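You operate a simulated robot arm through the tools that you are given. There is no shell and no other tool. Be economical: measure what you need, move in short steps, check, and stop when the job is done.

You are at the controls of a simulated robot arm. One attempt, no reset.

TASK
Put one of the brass shims from the deck between the packs on top of the white canister.

It is judged by the outcome, as a careful person would: the job done as asked, and still so three seconds after it is handed in. It fails if anything else is knocked over, pushed out of place, dropped, spilled or broken.

THE ROBOT
A 7-joint arm with a two-finger parallel gripper, fixed in place. Base frame: the origin is at the foot of the arm, x ahead of it, y to its left, z up; the work surface is at about z = 760. Lengths are in mm, angles in degrees, forces in N, time in s.
With the tool pointing down near the work surface it reaches from about 200 to 680 mm from the base axis. Its first joint turns from -66.0 to 66.0 degrees. Payload 2.4 kg.
The tool frame sits at the grasp point between the pads (the TCP): z along the fingers, y along the line on which they close. The tips reach 30 mm beyond it. The gripper opens to 94 mm. The fingers are 28 mm wide and 10 mm thick; the gripper's body (50 by 96 mm) begins 55 mm behind the TCP.
Orientation is that of the tool frame in the base frame, as a unit quaternion [x, y, z, w]. With the fingers straight down and closing along the base's y, the tool's x points along the base's -x, its y along +y and its z along -z.

THE INTERFACE
- The arm moves only by the tool send_rows. Its argument "rows" is one flat list of numbers, 7 for each row, row after row: the shift along the base's x, y, z in mm, then the turn, a rotation vector about the base's x, y, z in degrees, then the finger opening in mm, from 0 to 94. In form: [x, y, z, wx, wy, wz, claw, x, y, z, wx, wy, wz, claw, ...]. A call has 1 to 20 rows; each row shifts and turns the commanded pose from where the row before left it. Rows are played at 5 a second. More than 50 mm and 8.6 degrees between two rows, or a gripper value outside its range, and nothing of the call is played. A pose out of reach is approached as far as the arm can. The call stops where the force on the tool passes 40 N (or 10 N more than at its start, if that is more) or the arm is blocked; 0.2 s more then pass. Each finger travels about 153 mm/s and halts on what it meets, pressing with about 25 N; the grip force reading is that of the motor and also rises with nothing between the fingers. The clock runs only during rows and for 0.2 s after the last one: add rows that do not move to give the fingers time. It gives the time, the measured TCP pose, the force on the tool (base axes), the opening and the grip force at its end, in the units of the frame above (readings bear some noise), and new pictures: "pictures" is both (left out), scene, wrist or none.
- Cameras (640 x 400 px; columns grow to the right, rows downward): "scene" is fixed at [17.2, 456.7, 1436.7]; the picture's right is [-0.92, -0.39, 0.00], its down [-0.20, 0.47, -0.86] and it looks along [0.33, -0.79, -0.51] (base axes); focal length 365 px, centre (320, 200). "wrist" rides on the gripper at [-37, 0, -58] in the tool frame; the picture's right is [0.00, -1.00, 0.00], its down [0.97, 0.00, -0.24] and it looks along [0.24, 0.00, 0.97] (tool axes); focal length 218 px, centre (320, 200).
- locate(camera, pixels): there is no depth. For up to 12 entries [column, row, z] of the newest picture of that camera ("zoom" is the newest enlarged one), the place [x, y] in the base frame at which the ray of that pixel passes the height z, good to about 2 mm, but the place of the scene camera against the robot may be out by one fixed shift of up to 18 mm in any direction. The clock stands still meanwhile.
- inspect(camera, box): a new picture of the part [left, top, right, bottom] of that camera's present view, enlarged. The clock stands still meanwhile.
- sign_off(): hands the job in; it is judged then, once.

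Go step by step. Measure first, check grasps and placings, and put right what went wrong. The budget is 60 turns and 120 pictures, counting those below and the enlarged ones. Unless the task says otherwise, let go and move clear before handing in, and close with one line.

The tools are called after "Emit:" by a JSON object that holds its "method" and its "body". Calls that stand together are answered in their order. send_rows: Moves the arm, as the interface text tells. Its arguments: {"type":"object","properties":{"rows":{"type":"array"},"pictures":{"type":"string","enum":["both","scene","wrist","none"]}},"required":["rows"]} The other tools are called the same way: locate (camera, pixels) gives the place at which the rays of pixels pass given heights; inspect (camera, box) takes an enlarged picture of a part of a camera's view; sign_off () hands the job in.

At the start:

```text
time: 0.0
tcp_pos: [208.4, -263.5, 1136.0]
tool_rot: [0.0, 1.0, -0.001, 0.0]
force: [-0.1, -0.5, 0.1]
finger_gap: 94.2
finger_force: 0.0
```

scene: 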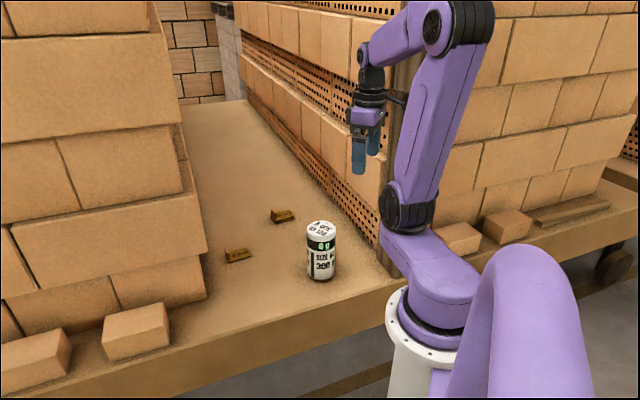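
wrist: 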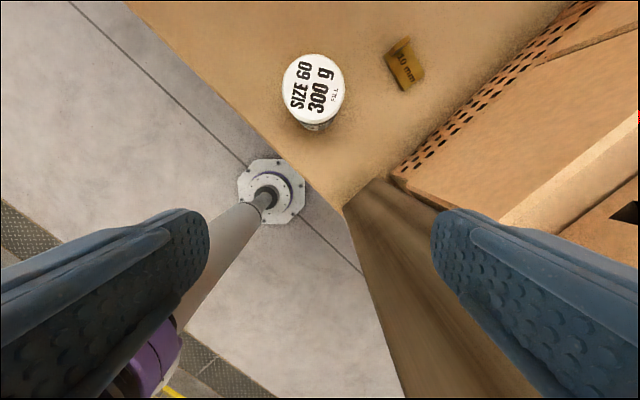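

The scene shows a white canister near (321,250) and two brass shims at (237,255) and (283,216). I'll enlarge both views and measure them.

Emit:
{"method": "inspect", "body": {"camera": "scene", "box": [200, 190, 360, 290]}}

Emit:
{"method": "inspect", "body": {"camera": "wrist", "box": [260, 10, 452, 130]}}

Emit:
{"method": "locate", "body": {"camera": "scene", "pixels": [[237, 258, 760], [283, 219, 760], [321, 278, 760], [320, 228, 860], [225, 262, 760], [252, 258, 760], [272, 220, 760], [295, 218, 760]]}}

Emit:
{"method": "locate", "body": {"camera": "wrist", "pixels": [[404, 65, 760], [313, 83, 860], [313, 83, 840], [283, 83, 860], [344, 83, 860], [313, 130, 760]]}}

```text
4.00 times, centred on (280, 240) of scene
```

zoom: 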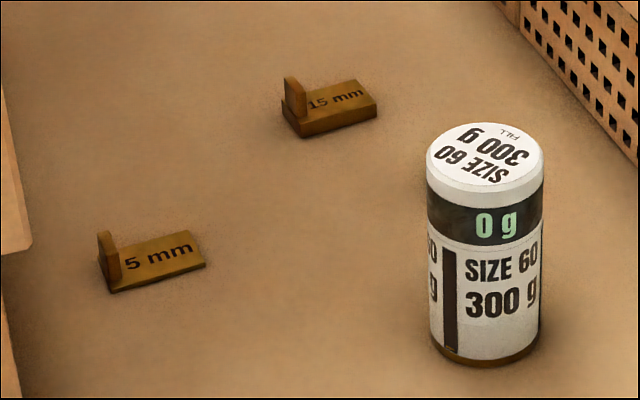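

```text
3.33 times, centred on (356, 70) of wrist
```

zoom: 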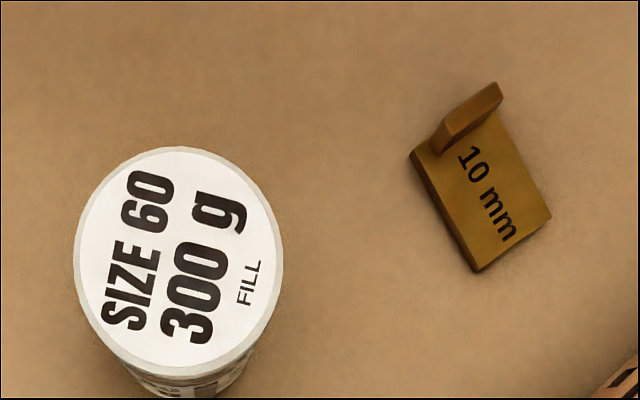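

```text
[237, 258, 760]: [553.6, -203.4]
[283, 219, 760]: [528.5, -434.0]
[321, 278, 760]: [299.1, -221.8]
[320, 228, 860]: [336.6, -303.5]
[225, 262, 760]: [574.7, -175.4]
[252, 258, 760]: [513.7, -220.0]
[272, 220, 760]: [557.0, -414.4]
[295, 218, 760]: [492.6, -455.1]
```

```text
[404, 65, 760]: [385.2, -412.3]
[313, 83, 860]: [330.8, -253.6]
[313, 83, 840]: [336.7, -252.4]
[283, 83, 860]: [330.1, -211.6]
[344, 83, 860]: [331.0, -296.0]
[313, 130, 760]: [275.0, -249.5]
```

Three shims lie on the deck: 5, 10 and 15 mm. The 10 mm one, at wrist (404,65), is nearest, so I'll measure the pack walls before moving.

Emit:
{"method": "locate", "body": {"camera": "wrist", "pixels": [[392, 178, 760], [480, 100, 760], [575, 8, 760], [345, 208, 760], [130, 3, 760], [388, 55, 760], [424, 75, 760], [402, 90, 760]]}}

Emit:
{"method": "locate", "body": {"camera": "scene", "pixels": [[206, 297, 760], [190, 180, 760], [385, 275, 760], [245, 100, 760], [165, 340, 760], [320, 140, 760]]}}

Emit:
{"method": "inspect", "body": {"camera": "scene", "box": [160, 0, 480, 200]}}

```text
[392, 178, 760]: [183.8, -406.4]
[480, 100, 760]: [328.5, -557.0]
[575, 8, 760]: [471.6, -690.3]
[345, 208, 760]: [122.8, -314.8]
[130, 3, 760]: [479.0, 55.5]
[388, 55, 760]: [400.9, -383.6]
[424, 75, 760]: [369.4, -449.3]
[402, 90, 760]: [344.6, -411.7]
```

```text
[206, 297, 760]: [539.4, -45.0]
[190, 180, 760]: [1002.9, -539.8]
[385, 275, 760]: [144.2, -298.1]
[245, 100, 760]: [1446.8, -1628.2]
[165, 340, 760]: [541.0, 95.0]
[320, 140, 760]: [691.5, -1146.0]
```

```text
2.00 times, centred on (320, 100) of scene
```

zoom: 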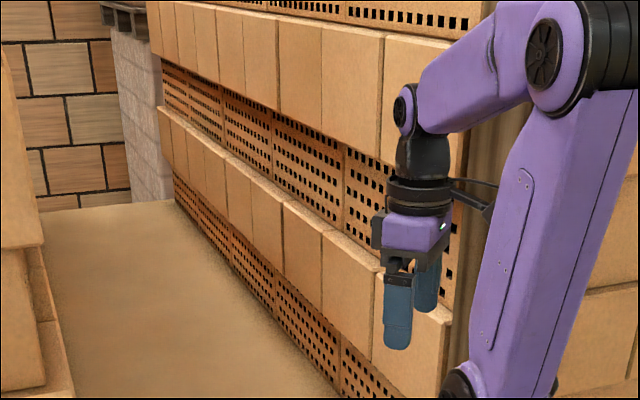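

The corridor runs diagonally, with the right wall near x+y=-222 and the left near +480. The 10 mm shim at about (385,-412) is clear of both, so I'll move above it for a closer look.

Emit:
{"method": "send_rows", "body": {"rows": [32, -23, -20, 0, 0, 0, 94, 32, -23, -20, 0, 0, 0, 94, 32, -23, -20, 0, 0, 0, 94, 32, -23, -20, 0, 0, 0, 94, 32, -23, -20, 0, 0, 0, 94, 32, -22, -20, 0, 0, 0, 94, 0, 0, 0, 0, 0, 0, 94]}}

```text
time: 1.6
tcp_pos: [398.3, -399.8, 1013.6]
tool_rot: [0.0, 1.0, 0.0, -0.001]
force: [-0.5, 0.1, 1.0]
finger_gap: 94.1
finger_force: 0.1
```

scene: 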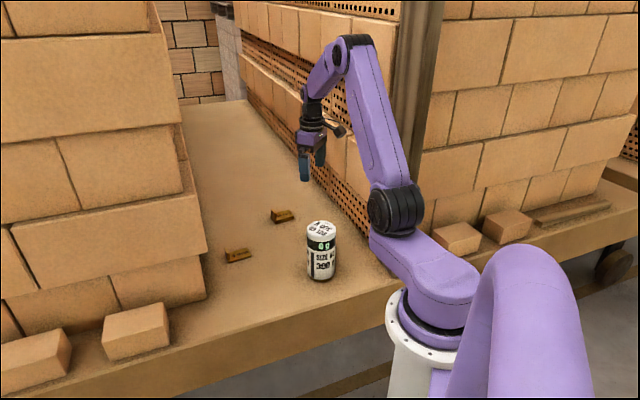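
wrist: 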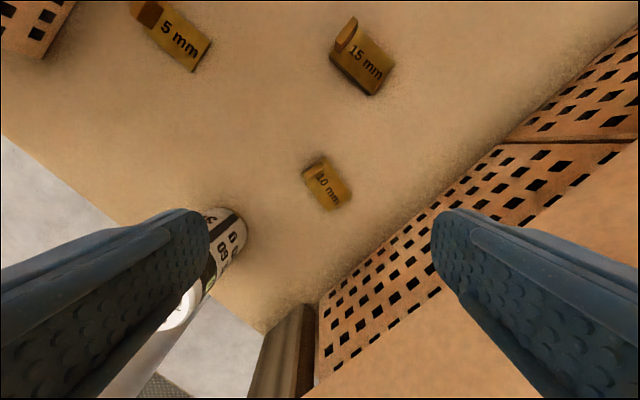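

Emit:
{"method": "inspect", "body": {"camera": "wrist", "box": [280, 140, 376, 220]}}

Emit:
{"method": "inspect", "body": {"camera": "wrist", "box": [140, 190, 300, 340]}}

Emit:
{"method": "locate", "body": {"camera": "wrist", "pixels": [[450, 240, 850], [327, 187, 770], [505, 140, 760], [320, 305, 760], [360, 62, 770], [183, 42, 765]]}}

```text
5.00 times, centred on (328, 180) of wrist
```

zoom: 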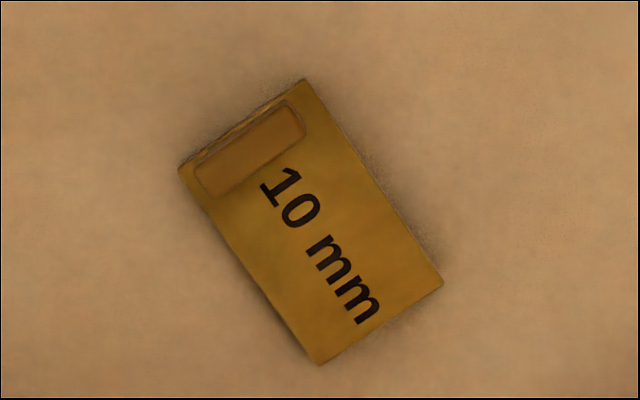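

```text
2.67 times, centred on (220, 265) of wrist
```

zoom: 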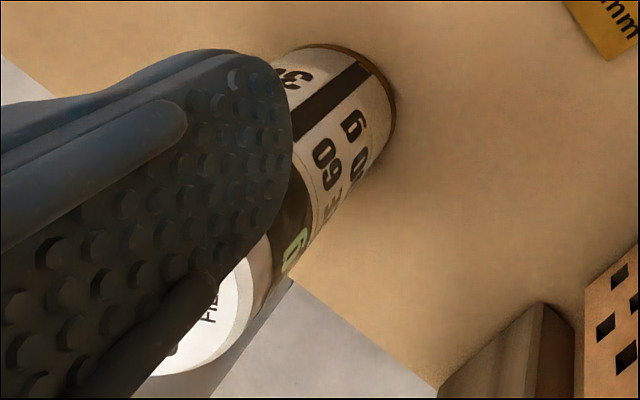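

```text
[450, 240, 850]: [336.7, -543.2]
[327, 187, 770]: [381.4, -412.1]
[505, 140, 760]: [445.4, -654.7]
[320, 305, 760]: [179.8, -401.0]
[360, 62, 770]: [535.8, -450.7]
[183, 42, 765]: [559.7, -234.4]
```

The plate corners show clearly at wrist (300,173), (324.6,156), (352.6,196.6) and (327.6,213). I'll turn those into base coordinates.

Emit:
{"method": "locate", "body": {"camera": "wrist", "pixels": [[300, 173, 770], [324.6, 156, 770], [352.6, 196.6, 770], [327.6, 213, 770], [314, 168.5, 790]]}}

```text
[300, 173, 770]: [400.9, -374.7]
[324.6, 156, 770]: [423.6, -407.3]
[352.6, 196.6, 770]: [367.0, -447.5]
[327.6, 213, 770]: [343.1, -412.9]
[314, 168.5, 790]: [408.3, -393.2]
```

The shim measures about 70×40 mm, centred at (384,-411), with its long axis at 34.6°. I'll turn the gripper to close across the width, then go down part way.

Emit:
{"method": "send_rows", "body": {"rows": [-3, -2, -20, 0, 0, 7, 90, -3, -2, -20, 0, 0, 7, 80, -3, -2, -20, 0, 0, 7, 74, -2, -2, -20, 0, 0, 7, 74, -2, -2, -20, 0, 0, 6.6, 74, 0, 0, -20, 0, 0, 0, 74, 0, 0, 0, 0, 0, 0, 74, 0, 0, 0, 0, 0, 0, 74]}}

```text
time: 3.4
tcp_pos: [388.0, -408.8, 895.4]
tool_rot: [-0.297, 0.955, 0.0, 0.0]
force: [0.0, 0.6, -0.8]
finger_gap: 74.2
finger_force: 0.0
```

scene: 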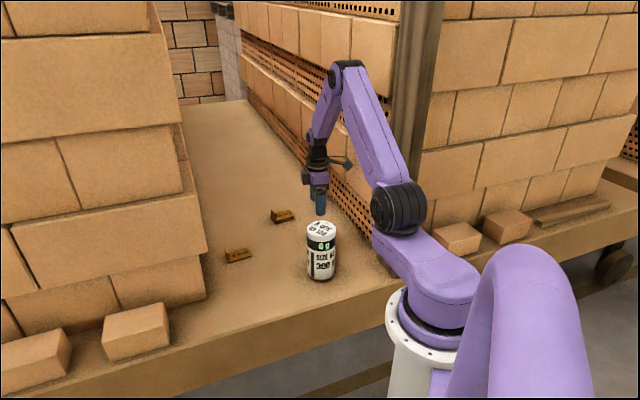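
wrist: 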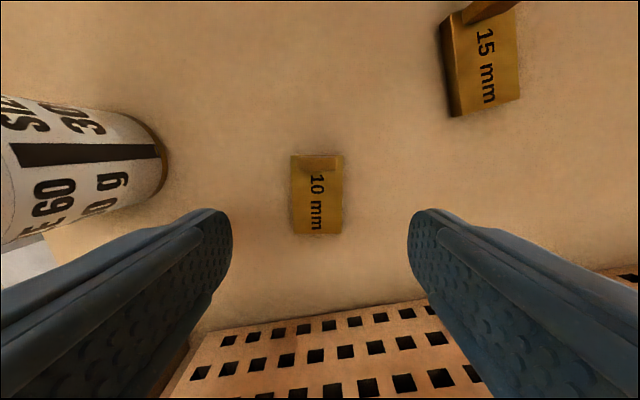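

The gripper is aligned, with the shim square in view at (291–343, 155–235). I'll re-measure the shim and the canister base from here.

Emit:
{"method": "locate", "body": {"camera": "wrist", "pixels": [[291, 155, 770], [343, 155, 770], [341, 235, 770], [293, 235, 770], [165, 165, 760], [140, 117, 760], [128, 205, 760]]}}

Emit:
{"method": "inspect", "body": {"camera": "wrist", "box": [256, 140, 384, 250]}}

```text
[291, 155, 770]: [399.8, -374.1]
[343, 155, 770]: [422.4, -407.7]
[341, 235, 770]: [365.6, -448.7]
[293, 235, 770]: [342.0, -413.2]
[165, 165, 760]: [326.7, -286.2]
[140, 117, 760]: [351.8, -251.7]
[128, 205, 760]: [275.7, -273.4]
```

```text
3.64 times, centred on (320, 195) of wrist
```

zoom: 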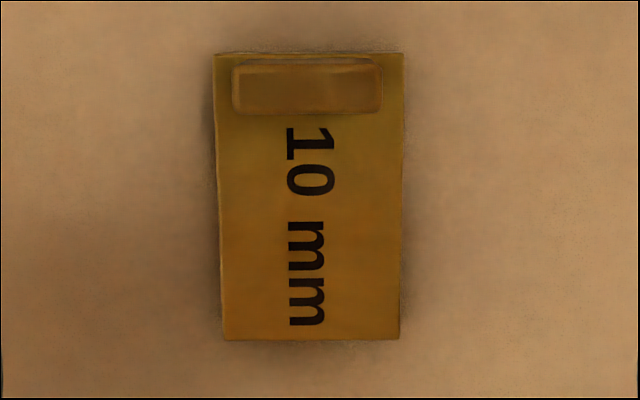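

The shim centre reads (382.5,-411), which matches. I'll go down until the tips are about 3 mm above the deck.

Emit:
{"method": "send_rows", "body": {"rows": [-2, -1, -25, 0, 0, 0, 74, 0, 0, -25, 0, 0, 0, 74, 0, 0, -20, 0, 0, 0, 74, 0, 0, -15, 0, 0, 0, 74, 0, 0, -10, 0, 0, 0, 74, 0, 0, -7, 0, 0, 0, 74, 0, 0, 0, 0, 0, 0, 74, 0, 0, 0, 0, 0, 0, 74]}}

```text
time: 5.2
tcp_pos: [386.7, -410.6, 793.1]
tool_rot: [-0.298, 0.955, 0.0, -0.001]
force: [-0.1, -0.9, -0.2]
finger_gap: 74.2
finger_force: 0.1
```

scene: 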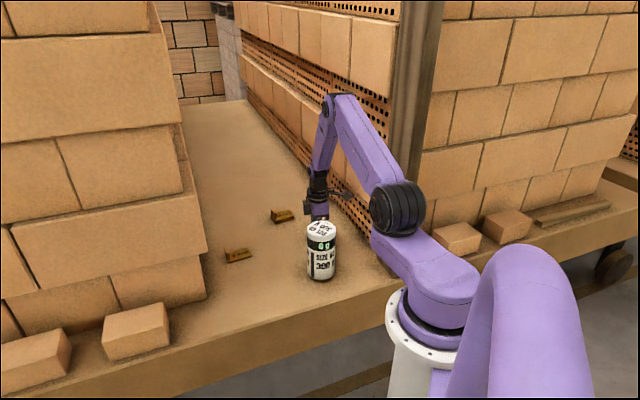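
wrist: 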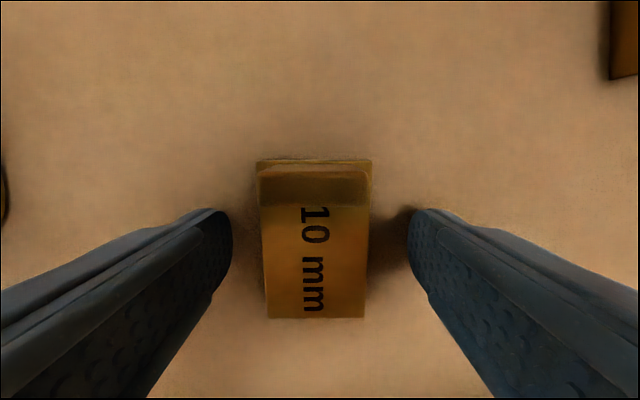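

The fingers straddle the shim at (260–370) with no contact force. I'll close on it.

Emit:
{"method": "send_rows", "body": {"rows": [0, 0, -1, 0, 0, 0, 60, 0, 0, 0, 0, 0, 0, 50, 0, 0, 0, 0, 0, 0, 44, 0, 0, 0, 0, 0, 0, 38, 0, 0, 0, 0, 0, 0, 30, 0, 0, 0, 0, 0, 0, 30, 0, 0, 0, 0, 0, 0, 30], "pictures": "wrist"}}

```text
time: 6.8
tcp_pos: [384.5, -410.3, 793.7]
tool_rot: [-0.298, 0.955, -0.001, 0.0]
force: [0.4, -0.3, -0.6]
finger_gap: 43.8
finger_force: 25.4
```

wrist: 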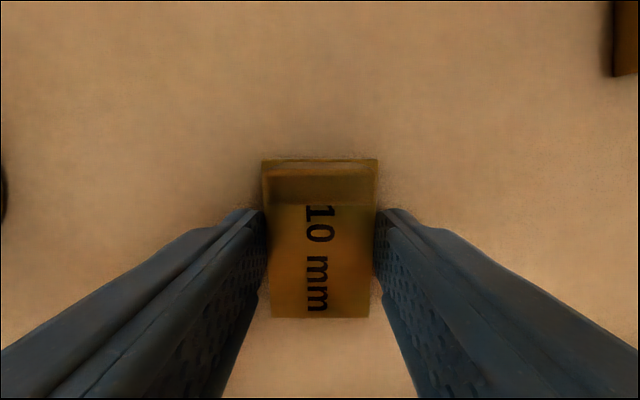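

The shim is held at 43.8 mm with 25 N. I'll lift it straight up and check.

Emit:
{"method": "send_rows", "body": {"rows": [0, 0, 8, 0, 0, 0, 30, 0, 0, 12, 0, 0, 0, 30, 0, 0, 20, 0, 0, 0, 30, 0, 0, 25, 0, 0, 0, 30, 0, 0, 25, 0, 0, 0, 30, 0, 0, 25, 0, 0, 0, 30, 0, 0, 25, 0, 0, 0, 30, 0, 0, 25, 0, 0, 0, 30, 0, 0, 25, 0, 0, 0, 30, 0, 0, 25, 0, 0, 0, 30, 0, 0, 0, 0, 0, 0, 30]}}

```text
time: 9.2
tcp_pos: [388.3, -409.2, 1008.4]
tool_rot: [-0.297, 0.955, 0.0, 0.0]
force: [0.0, 1.2, -3.7]
finger_gap: 43.7
finger_force: 25.4
```

scene: 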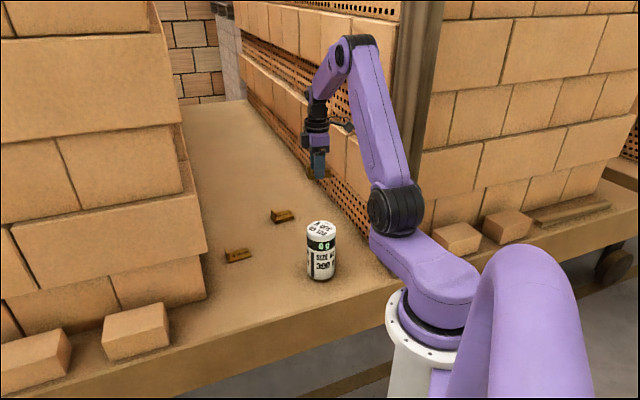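
wrist: 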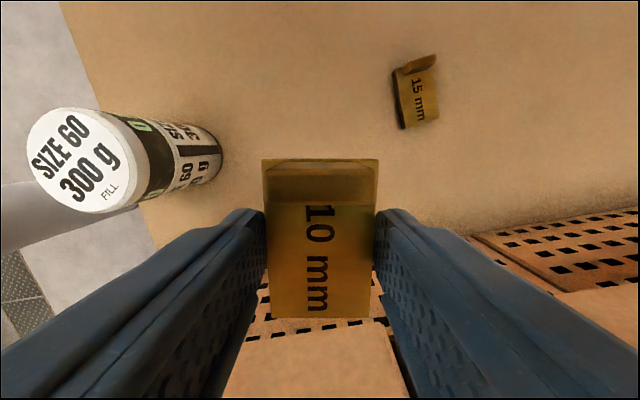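

The shim is held level. Now I need the canister's top height and position, so I'll look at its top at around (80,160).

Emit:
{"method": "inspect", "body": {"camera": "wrist", "box": [10, 90, 250, 230]}}

Emit:
{"method": "locate", "body": {"camera": "wrist", "pixels": [[85, 160, 860], [85, 160, 880], [85, 160, 900], [85, 160, 920], [222, 158, 760], [195, 120, 760], [200, 185, 760]]}}

```text
2.67 times, centred on (130, 160) of wrist
```

zoom: 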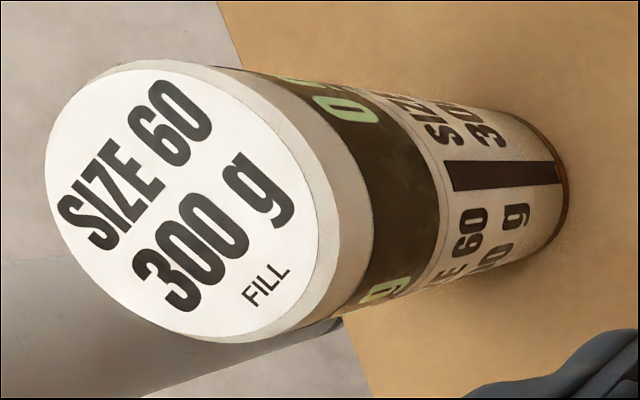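

```text
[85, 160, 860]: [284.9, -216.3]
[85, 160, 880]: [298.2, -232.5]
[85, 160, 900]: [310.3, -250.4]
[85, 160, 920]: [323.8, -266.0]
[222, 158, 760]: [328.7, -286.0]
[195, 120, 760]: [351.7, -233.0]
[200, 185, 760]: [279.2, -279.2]
```

Both views place the top near z≈910 and (312,-254), radius about 37. To confirm, I'll move to a spot beside it, with the canister ahead of the camera and the shim still high.

Emit:
{"method": "send_rows", "body": {"rows": [-10, 8, 3, 0, 0, 0, 30, -20, 16, 3, 0, 0, 0, 30, -20, 16, 3, 0, 0, 0, 30, -20, 16, 3, 0, 0, 0, 30, -20, 16, 0, 0, 0, 0, 30, -20, 16, 0, 0, 0, 0, 30, -17, 14, 0, 0, 0, 0, 30, -10, 10, 0, 0, 0, 0, 30, 0, 0, 0, 0, 0, 0, 30, 0, 0, 0, 0, 0, 0, 30]}}

```text
time: 10.0
tcp_pos: [341.0, -366.5, 1018.4]
tool_rot: [-0.306, 0.952, -0.001, 0.0]
force: [3.4, 3.3, -3.6]
finger_gap: 43.7
finger_force: 25.4
stopped in row 4: the force on the tool passed its limit (the readings are from after the stop); the commanded pose is now the measured one
```

scene: 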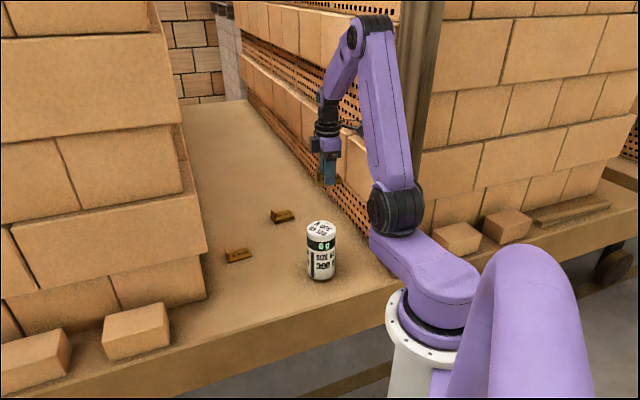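
wrist: 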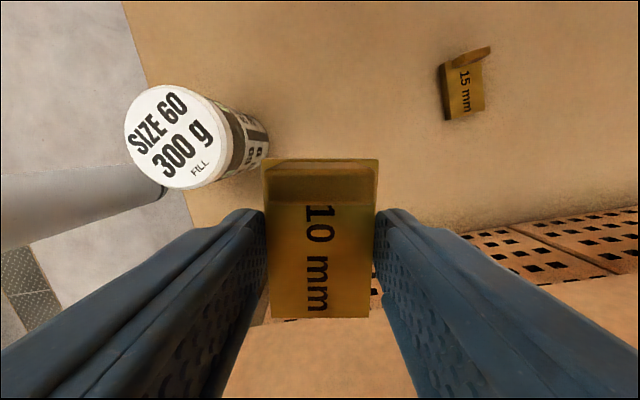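

The arm touched something while moving: a dark protrusion on the wrist near (352,128) looks close to the right pack. I'll look closely before going on.

Emit:
{"method": "inspect", "body": {"camera": "scene", "box": [290, 80, 410, 200]}}

Emit:
{"method": "inspect", "body": {"camera": "scene", "box": [220, 0, 420, 125]}}

```text
3.33 times, centred on (350, 140) of scene
```

zoom: 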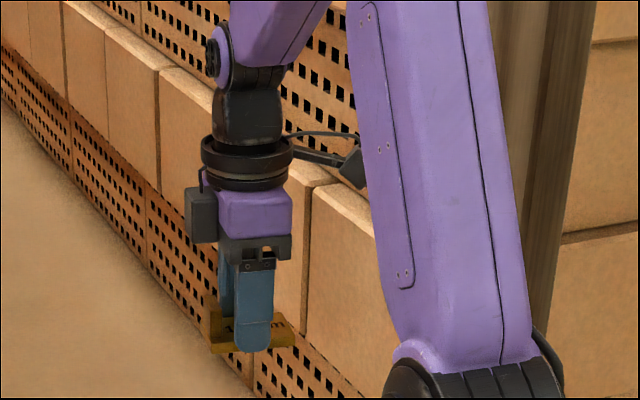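

```text
3.20 times, centred on (320, 62) of scene
```

zoom: 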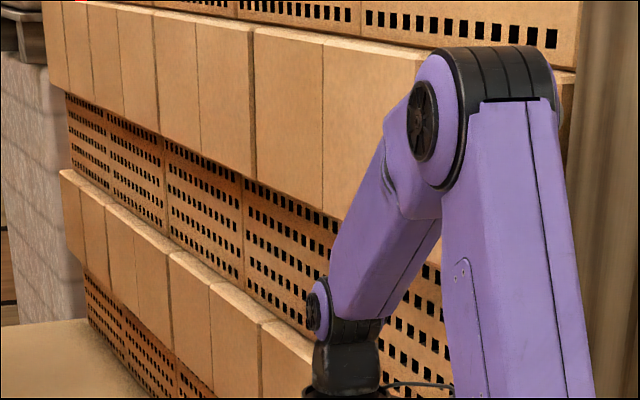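

The wrist bracket points at the right pack and seems to have lightly touched it; the bricks look unmoved. I'll back away from the wall, then turn the gripper back by 34.6° so the bracket points clear.

Emit:
{"method": "send_rows", "body": {"rows": [5, 5, 0, 0, 0, 0, 30, 10, 10, 2, 0, 0, 0, 30, 10, 10, 2, 0, 0, 0, 30, 5, 5, 0, 0, 0, -5, 30, 0, 0, 0, 0, 0, -7, 30, 0, 0, 0, 0, 0, -8, 30, 0, 0, 0, 0, 0, -8, 30, 0, 0, 0, 0, 0, -7.6, 30, 0, 0, 0, 0, 0, 0, 30, 0, 0, 0, 0, 0, 0, 30]}}

```text
time: 12.2
tcp_pos: [369.9, -336.5, 1023.7]
tool_rot: [0.002, 1.0, -0.002, 0.001]
force: [-0.9, 0.7, -2.5]
finger_gap: 43.7
finger_force: 25.0
```

scene: 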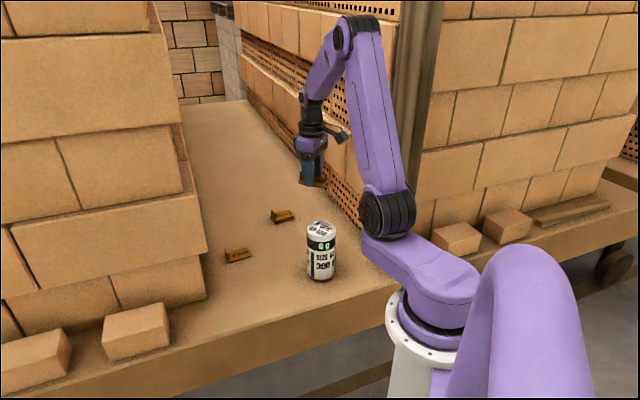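
wrist: 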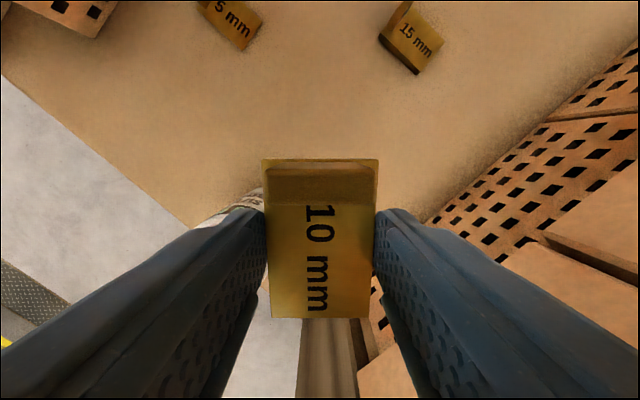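

Clear now, with the shim still firmly held. I'll move near the starting spot, with the canister ahead of the camera, to measure its top.

Emit:
{"method": "send_rows", "body": {"rows": [-8, 6, 0, 0, 0, 0, 30, -15, 8, 2, 0, 0, 0, 30, -18, 9, 2, 0, 0, 0, 30, -18, 9, 2, 0, 0, 0, 30, -18, 9, 0, 0, 0, 0, 30, -18, 9, 0, 0, 0, 0, 30, -18, 9, 0, 0, 0, 0, 30, -10, 6, 0, 0, 0, 0, 30, 0, 0, 0, 0, 0, 0, 30, 0, 0, 0, 0, 0, 0, 30]}}

```text
time: 14.4
tcp_pos: [246.7, -273.5, 1030.3]
tool_rot: [0.002, 1.0, -0.002, 0.001]
force: [-0.1, -0.1, -3.6]
finger_gap: 43.4
finger_force: 24.7
```

scene: 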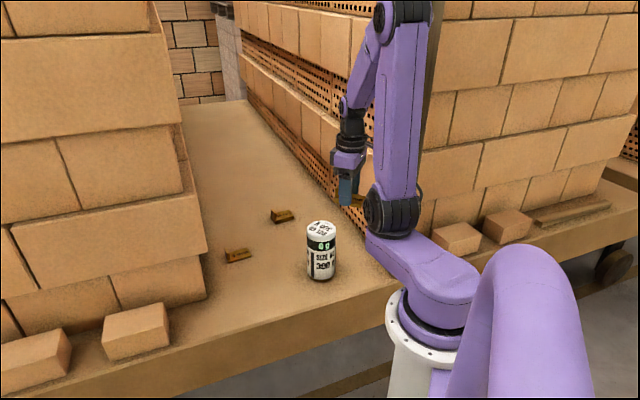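
wrist: 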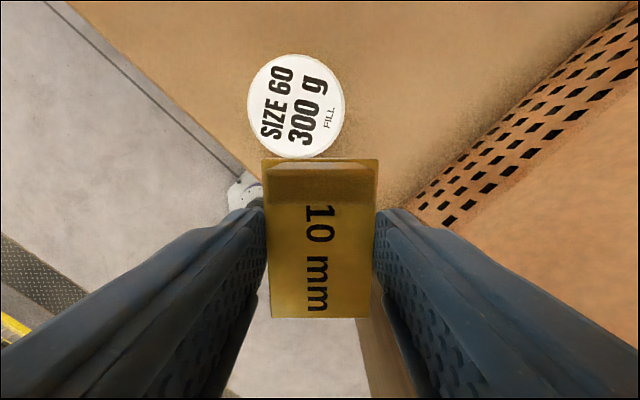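

The canister top is fully visible, spanning x 247–345 and y 54–157. I'll locate its edges at candidate heights.

Emit:
{"method": "inspect", "body": {"camera": "wrist", "box": [220, 40, 380, 170]}}

Emit:
{"method": "locate", "body": {"camera": "wrist", "pixels": [[247, 105, 900], [345, 105, 900], [247, 105, 910], [345, 105, 910], [247, 105, 890], [345, 105, 890], [296, 54, 910], [296, 157, 910], [296, 54, 900], [296, 157, 900]]}}

Emit:
{"method": "locate", "body": {"camera": "scene", "pixels": [[321, 228, 900], [321, 228, 910], [321, 228, 890], [321, 279, 760]]}}

```text
3.08 times, centred on (300, 105) of wrist
```

zoom: 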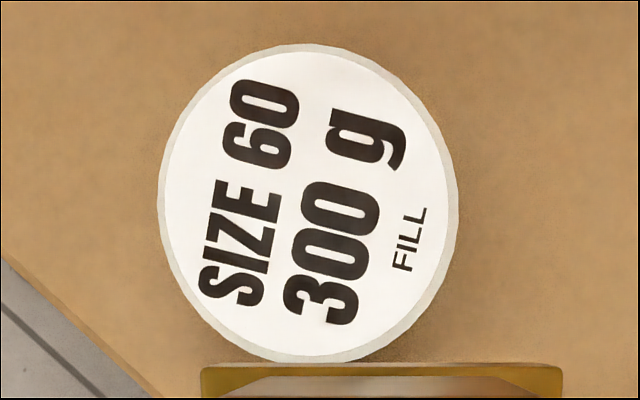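

```text
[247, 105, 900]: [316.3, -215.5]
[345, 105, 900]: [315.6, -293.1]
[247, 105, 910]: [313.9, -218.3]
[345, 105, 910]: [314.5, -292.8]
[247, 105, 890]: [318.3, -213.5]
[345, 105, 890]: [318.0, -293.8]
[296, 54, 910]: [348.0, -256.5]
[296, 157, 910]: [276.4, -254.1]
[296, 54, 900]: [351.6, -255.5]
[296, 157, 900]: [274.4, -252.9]
```

```text
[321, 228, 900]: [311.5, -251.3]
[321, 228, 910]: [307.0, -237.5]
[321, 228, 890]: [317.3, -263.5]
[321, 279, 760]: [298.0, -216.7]
```

The top centre is (313,-255) with a diameter of about 75, and its height is between 897 and 912. I'll move the shim over it and come down to about 10 mm above the upper estimate.

Emit:
{"method": "send_rows", "body": {"rows": [10, 3, 0, 0, 0, 0, 30, 20, 5, 0, 0, 0, 0, 30, 20, 6, 0, 0, 0, 0, 30, 12, 3, 0, 0, 0, 0, 30, 5, 1.5, 0, 0, 0, 0, 30, 0, 0, -20, 0, 0, 0, 30, 0, 0, -20, 0, 0, 0, 30, 0, 0, -18, 0, 0, 0, 30, 0, 0, -12, 0, 0, 0, 30, 0, 0, 0, 0, 0, 0, 30, 0, 0, 0, 0, 0, 0, 30]}}

Emit:
{"method": "inspect", "body": {"camera": "scene", "box": [260, 150, 380, 290]}}

```text
time: 16.8
tcp_pos: [313.7, -253.6, 958.9]
tool_rot: [0.0, 1.0, -0.002, 0.001]
force: [-0.4, 0.6, -3.2]
finger_gap: 43.9
finger_force: 25.0
```

scene: 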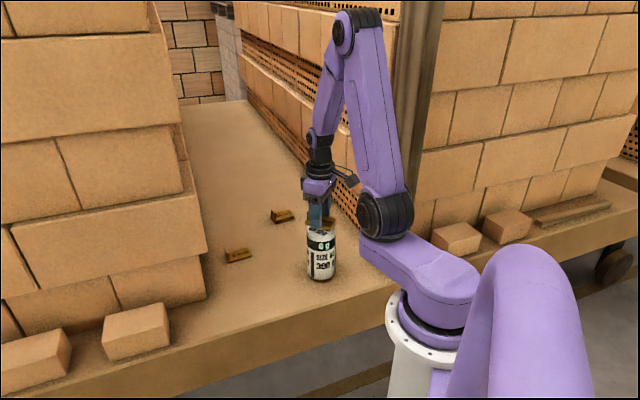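
wrist: 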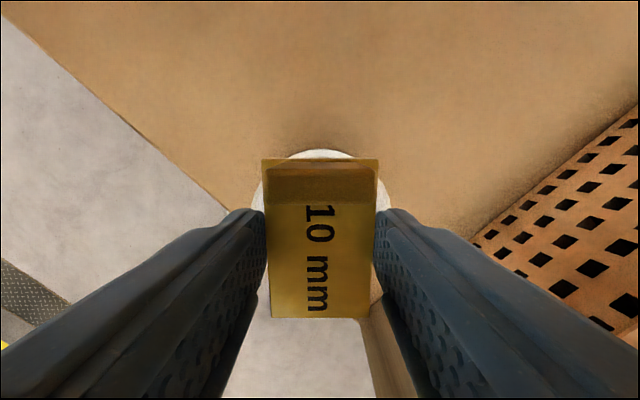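

```text
2.86 times, centred on (320, 220) of scene
```

zoom: 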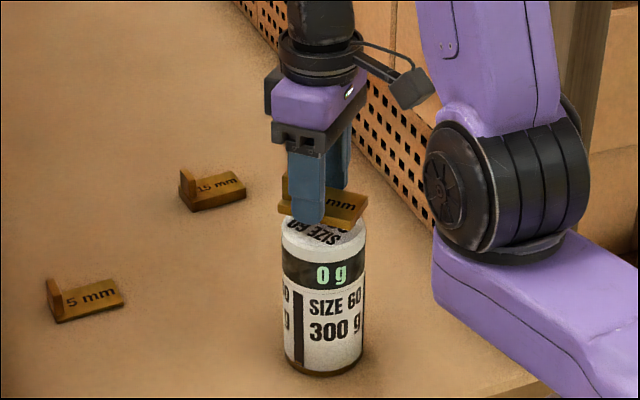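

The shim hangs over the canister, but the canister's visible edges (263 and 389) centre at about 326, 3 mm to −y. I'll check the front edge, too.

Emit:
{"method": "locate", "body": {"camera": "wrist", "pixels": [[325, 149, 905], [262, 200, 905], [389, 200, 905], [262, 160, 927], [378, 160, 927], [270, 318, 935], [370, 318, 935]]}}

Emit:
{"method": "inspect", "body": {"camera": "wrist", "box": [240, 140, 400, 230]}}

```text
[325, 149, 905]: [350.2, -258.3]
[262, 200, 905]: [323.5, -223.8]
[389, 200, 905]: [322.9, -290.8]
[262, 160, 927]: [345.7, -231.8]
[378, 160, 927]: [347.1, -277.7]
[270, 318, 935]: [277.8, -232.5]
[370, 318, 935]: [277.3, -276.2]
```

```text
4.00 times, centred on (320, 185) of wrist
```

zoom: 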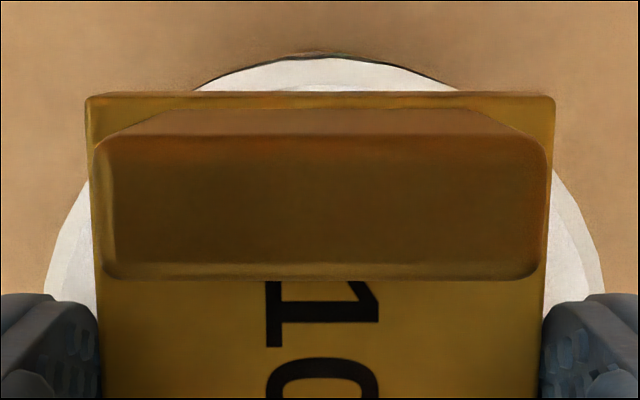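

The canister centre is (313,-256.5) and the shim centre (312,-254.5). I'll shift −2 mm in y and go down in small steps, watching the force.

Emit:
{"method": "send_rows", "body": {"rows": [0, -1, -3, 0, 0, 0, 30, 0, -1, -3, 0, 0, 0, 30, 0, 0, -3, 0, 0, 0, 30, 0, 0, -1.5, 0, 0, 0, 30, 0, 0, 0, 0, 0, 0, 30], "pictures": "none"}}

Emit:
{"method": "inspect", "body": {"camera": "scene", "box": [290, 190, 350, 250]}}

```text
time: 18.0
tcp_pos: [315.1, -255.8, 948.1]
tool_rot: [0.001, 1.0, -0.002, 0.0]
force: [0.4, -0.8, -3.4]
finger_gap: 43.7
finger_force: 24.7
```

```text
6.67 times, centred on (320, 220) of scene
```

zoom: 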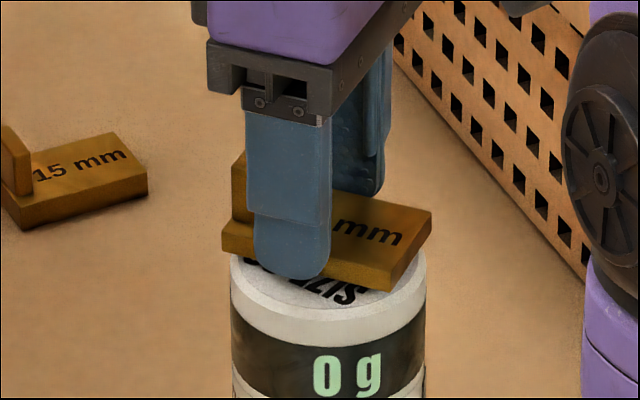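

There's no contact yet, and a small gap still shows under the shim. I'll continue with finer steps.

Emit:
{"method": "send_rows", "body": {"rows": [0, 0, -1.5, 0, 0, 0, 30, 0, 0, -1.5, 0, 0, 0, 30, 0, 0, -1, 0, 0, 0, 30, 0, 0, 0, 0, 0, 0, 30], "pictures": "none"}}

Emit:
{"method": "inspect", "body": {"camera": "scene", "box": [290, 190, 350, 250]}}

```text
time: 19.0
tcp_pos: [313.1, -255.1, 945.5]
tool_rot: [0.002, 1.0, -0.002, 0.001]
force: [0.2, 0.1, -3.0]
finger_gap: 43.6
finger_force: 24.5
```

```text
6.67 times, centred on (320, 220) of scene
```

zoom: 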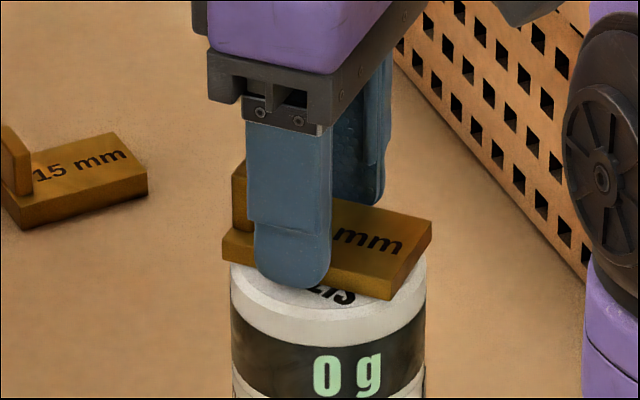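

Still no contact at 945. I'll keep going down in 1 mm steps.

Emit:
{"method": "send_rows", "body": {"rows": [0, 0, -1, 0, 0, 0, 30, 0, 0, -1, 0, 0, 0, 30, 0, 0, -1, 0, 0, 0, 30, 0, 0, 0, 0, 0, 0, 30], "pictures": "none"}}

Emit:
{"method": "inspect", "body": {"camera": "scene", "box": [290, 190, 350, 250]}}

```text
time: 20.0
tcp_pos: [314.3, -256.4, 942.8]
tool_rot: [0.001, 1.0, -0.003, 0.002]
force: [-3.3, 0.2, 19.8]
finger_gap: 43.8
finger_force: 25.1
```

```text
6.67 times, centred on (320, 220) of scene
```

zoom: 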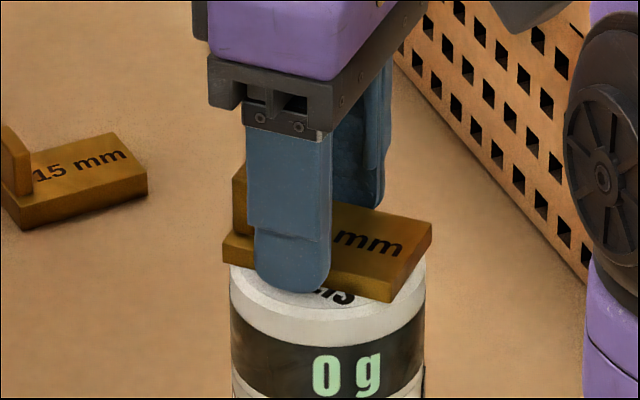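

Contact: the force rose to +20 N with the shim seated on the lid. I'll ease off slightly and open gently.

Emit:
{"method": "send_rows", "body": {"rows": [0, 0, -0.0, 0, 0, 0, 30, 0, 0, 0.7, 0, 0, 0, 30, 0, 0, 0, 0, 0, 0, 30, 0, 0, 0, 0, 0, 0, 43, 0, 0, 0, 0, 0, 0, 45, 0, 0, 0, 0, 0, 0, 48, 0, 0, 0, 0, 0, 0, 54, 0, 0, 0, 0, 0, 0, 60, 0, 0, 0, 0, 0, 0, 60]}}

Emit:
{"method": "inspect", "body": {"camera": "scene", "box": [280, 180, 360, 290]}}

```text
time: 22.0
tcp_pos: [315.5, -256.2, 942.7]
tool_rot: [0.001, 1.0, -0.001, 0.0]
force: [0.5, -0.2, 0.0]
finger_gap: 60.0
finger_force: 0.1
```

scene: 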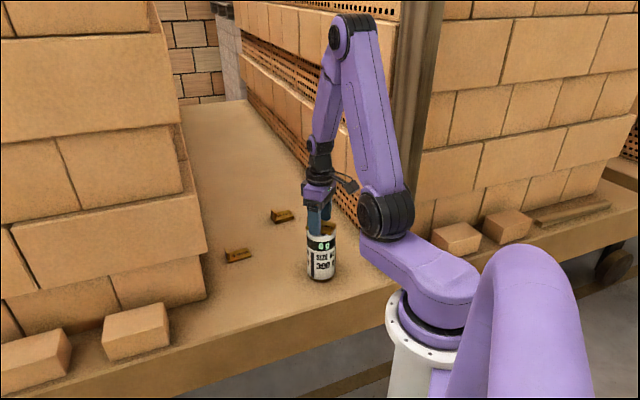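
wrist: 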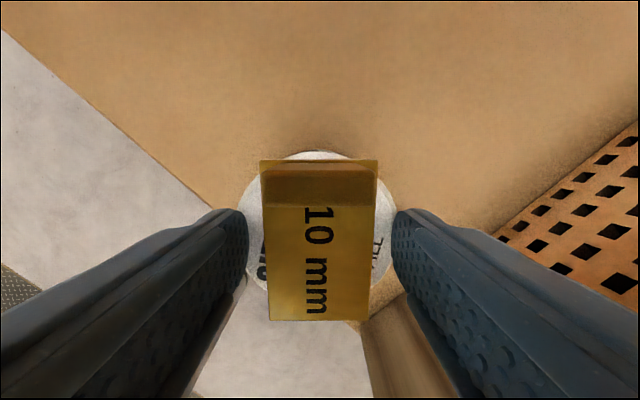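

```text
3.64 times, centred on (320, 235) of scene
```

zoom: 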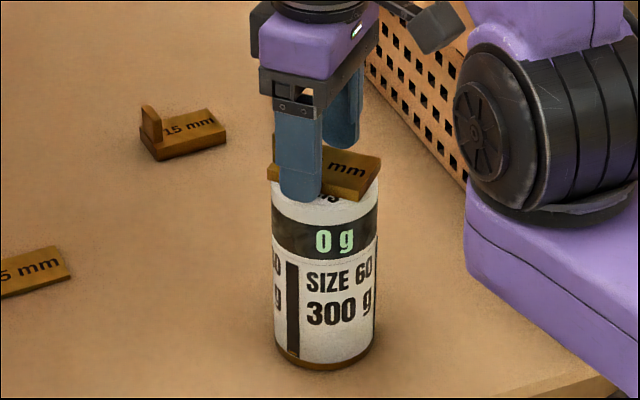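

The shim sits centred on the lid and the fingers are free. I'll open a little more and rise straight up.

Emit:
{"method": "send_rows", "body": {"rows": [0, 0, 0, 0, 0, 0, 66, 0, 0, 5, 0, 0, 0, 70, 0, 0, 10, 0, 0, 0, 70, 0, 0, 20, 0, 0, 0, 70, 0, 0, 25, 0, 0, 0, 70, 0, 0, 30, 0, 0, 0, 70, 0, 0, 30, 0, 0, 0, 70, 0, 0, 20, 0, 0, 0, 70, -20, -3, 10, 0, 0, 0, 70, -25, -3, 10, 0, 0, 0, 70, -25, -2, 0, 0, 0, 0, 70, 0, 0, 0, 0, 0, 0, 70]}}

Emit:
{"method": "inspect", "body": {"camera": "scene", "box": [280, 190, 360, 290]}}

Emit:
{"method": "inspect", "body": {"camera": "scene", "box": [200, 0, 420, 220]}}

```text
time: 24.6
tcp_pos: [243.1, -266.3, 1102.1]
tool_rot: [0.001, 1.0, -0.001, 0.001]
force: [0.2, 0.2, -0.8]
finger_gap: 69.9
finger_force: 0.0
```

scene: 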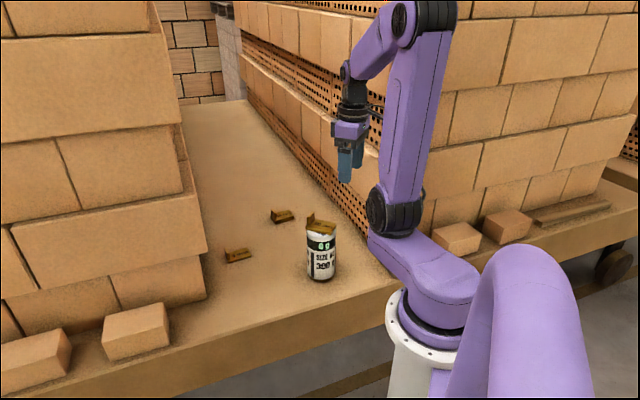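
wrist: 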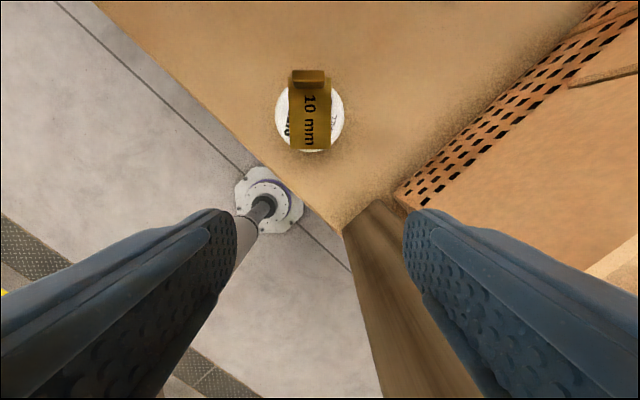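

```text
4.00 times, centred on (320, 240) of scene
```

zoom: 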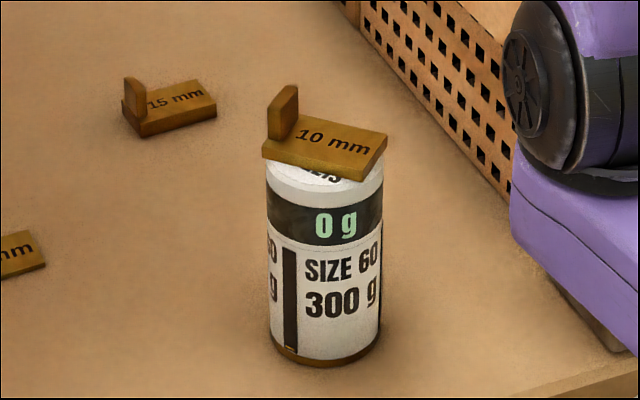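

```text
1.82 times, centred on (310, 110) of scene
```

zoom: 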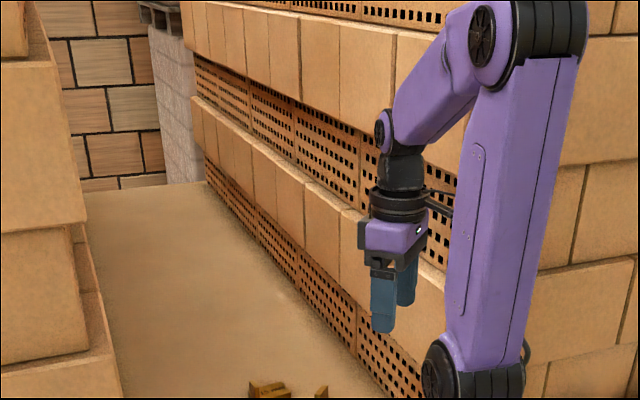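

The 10 mm shim rests steady on the canister lid, the packs show no change from the earlier light touch, and the gripper is clear. I'm handing the job in.

Emit:
{"method": "sign_off", "body": {}}

```text
The job is handed in.
```

The 10 mm brass shim is centred on top of the white canister, with the gripper open and clear; the wrist bracket lightly touched the right pack on the way, and the pictures show no brick moved.
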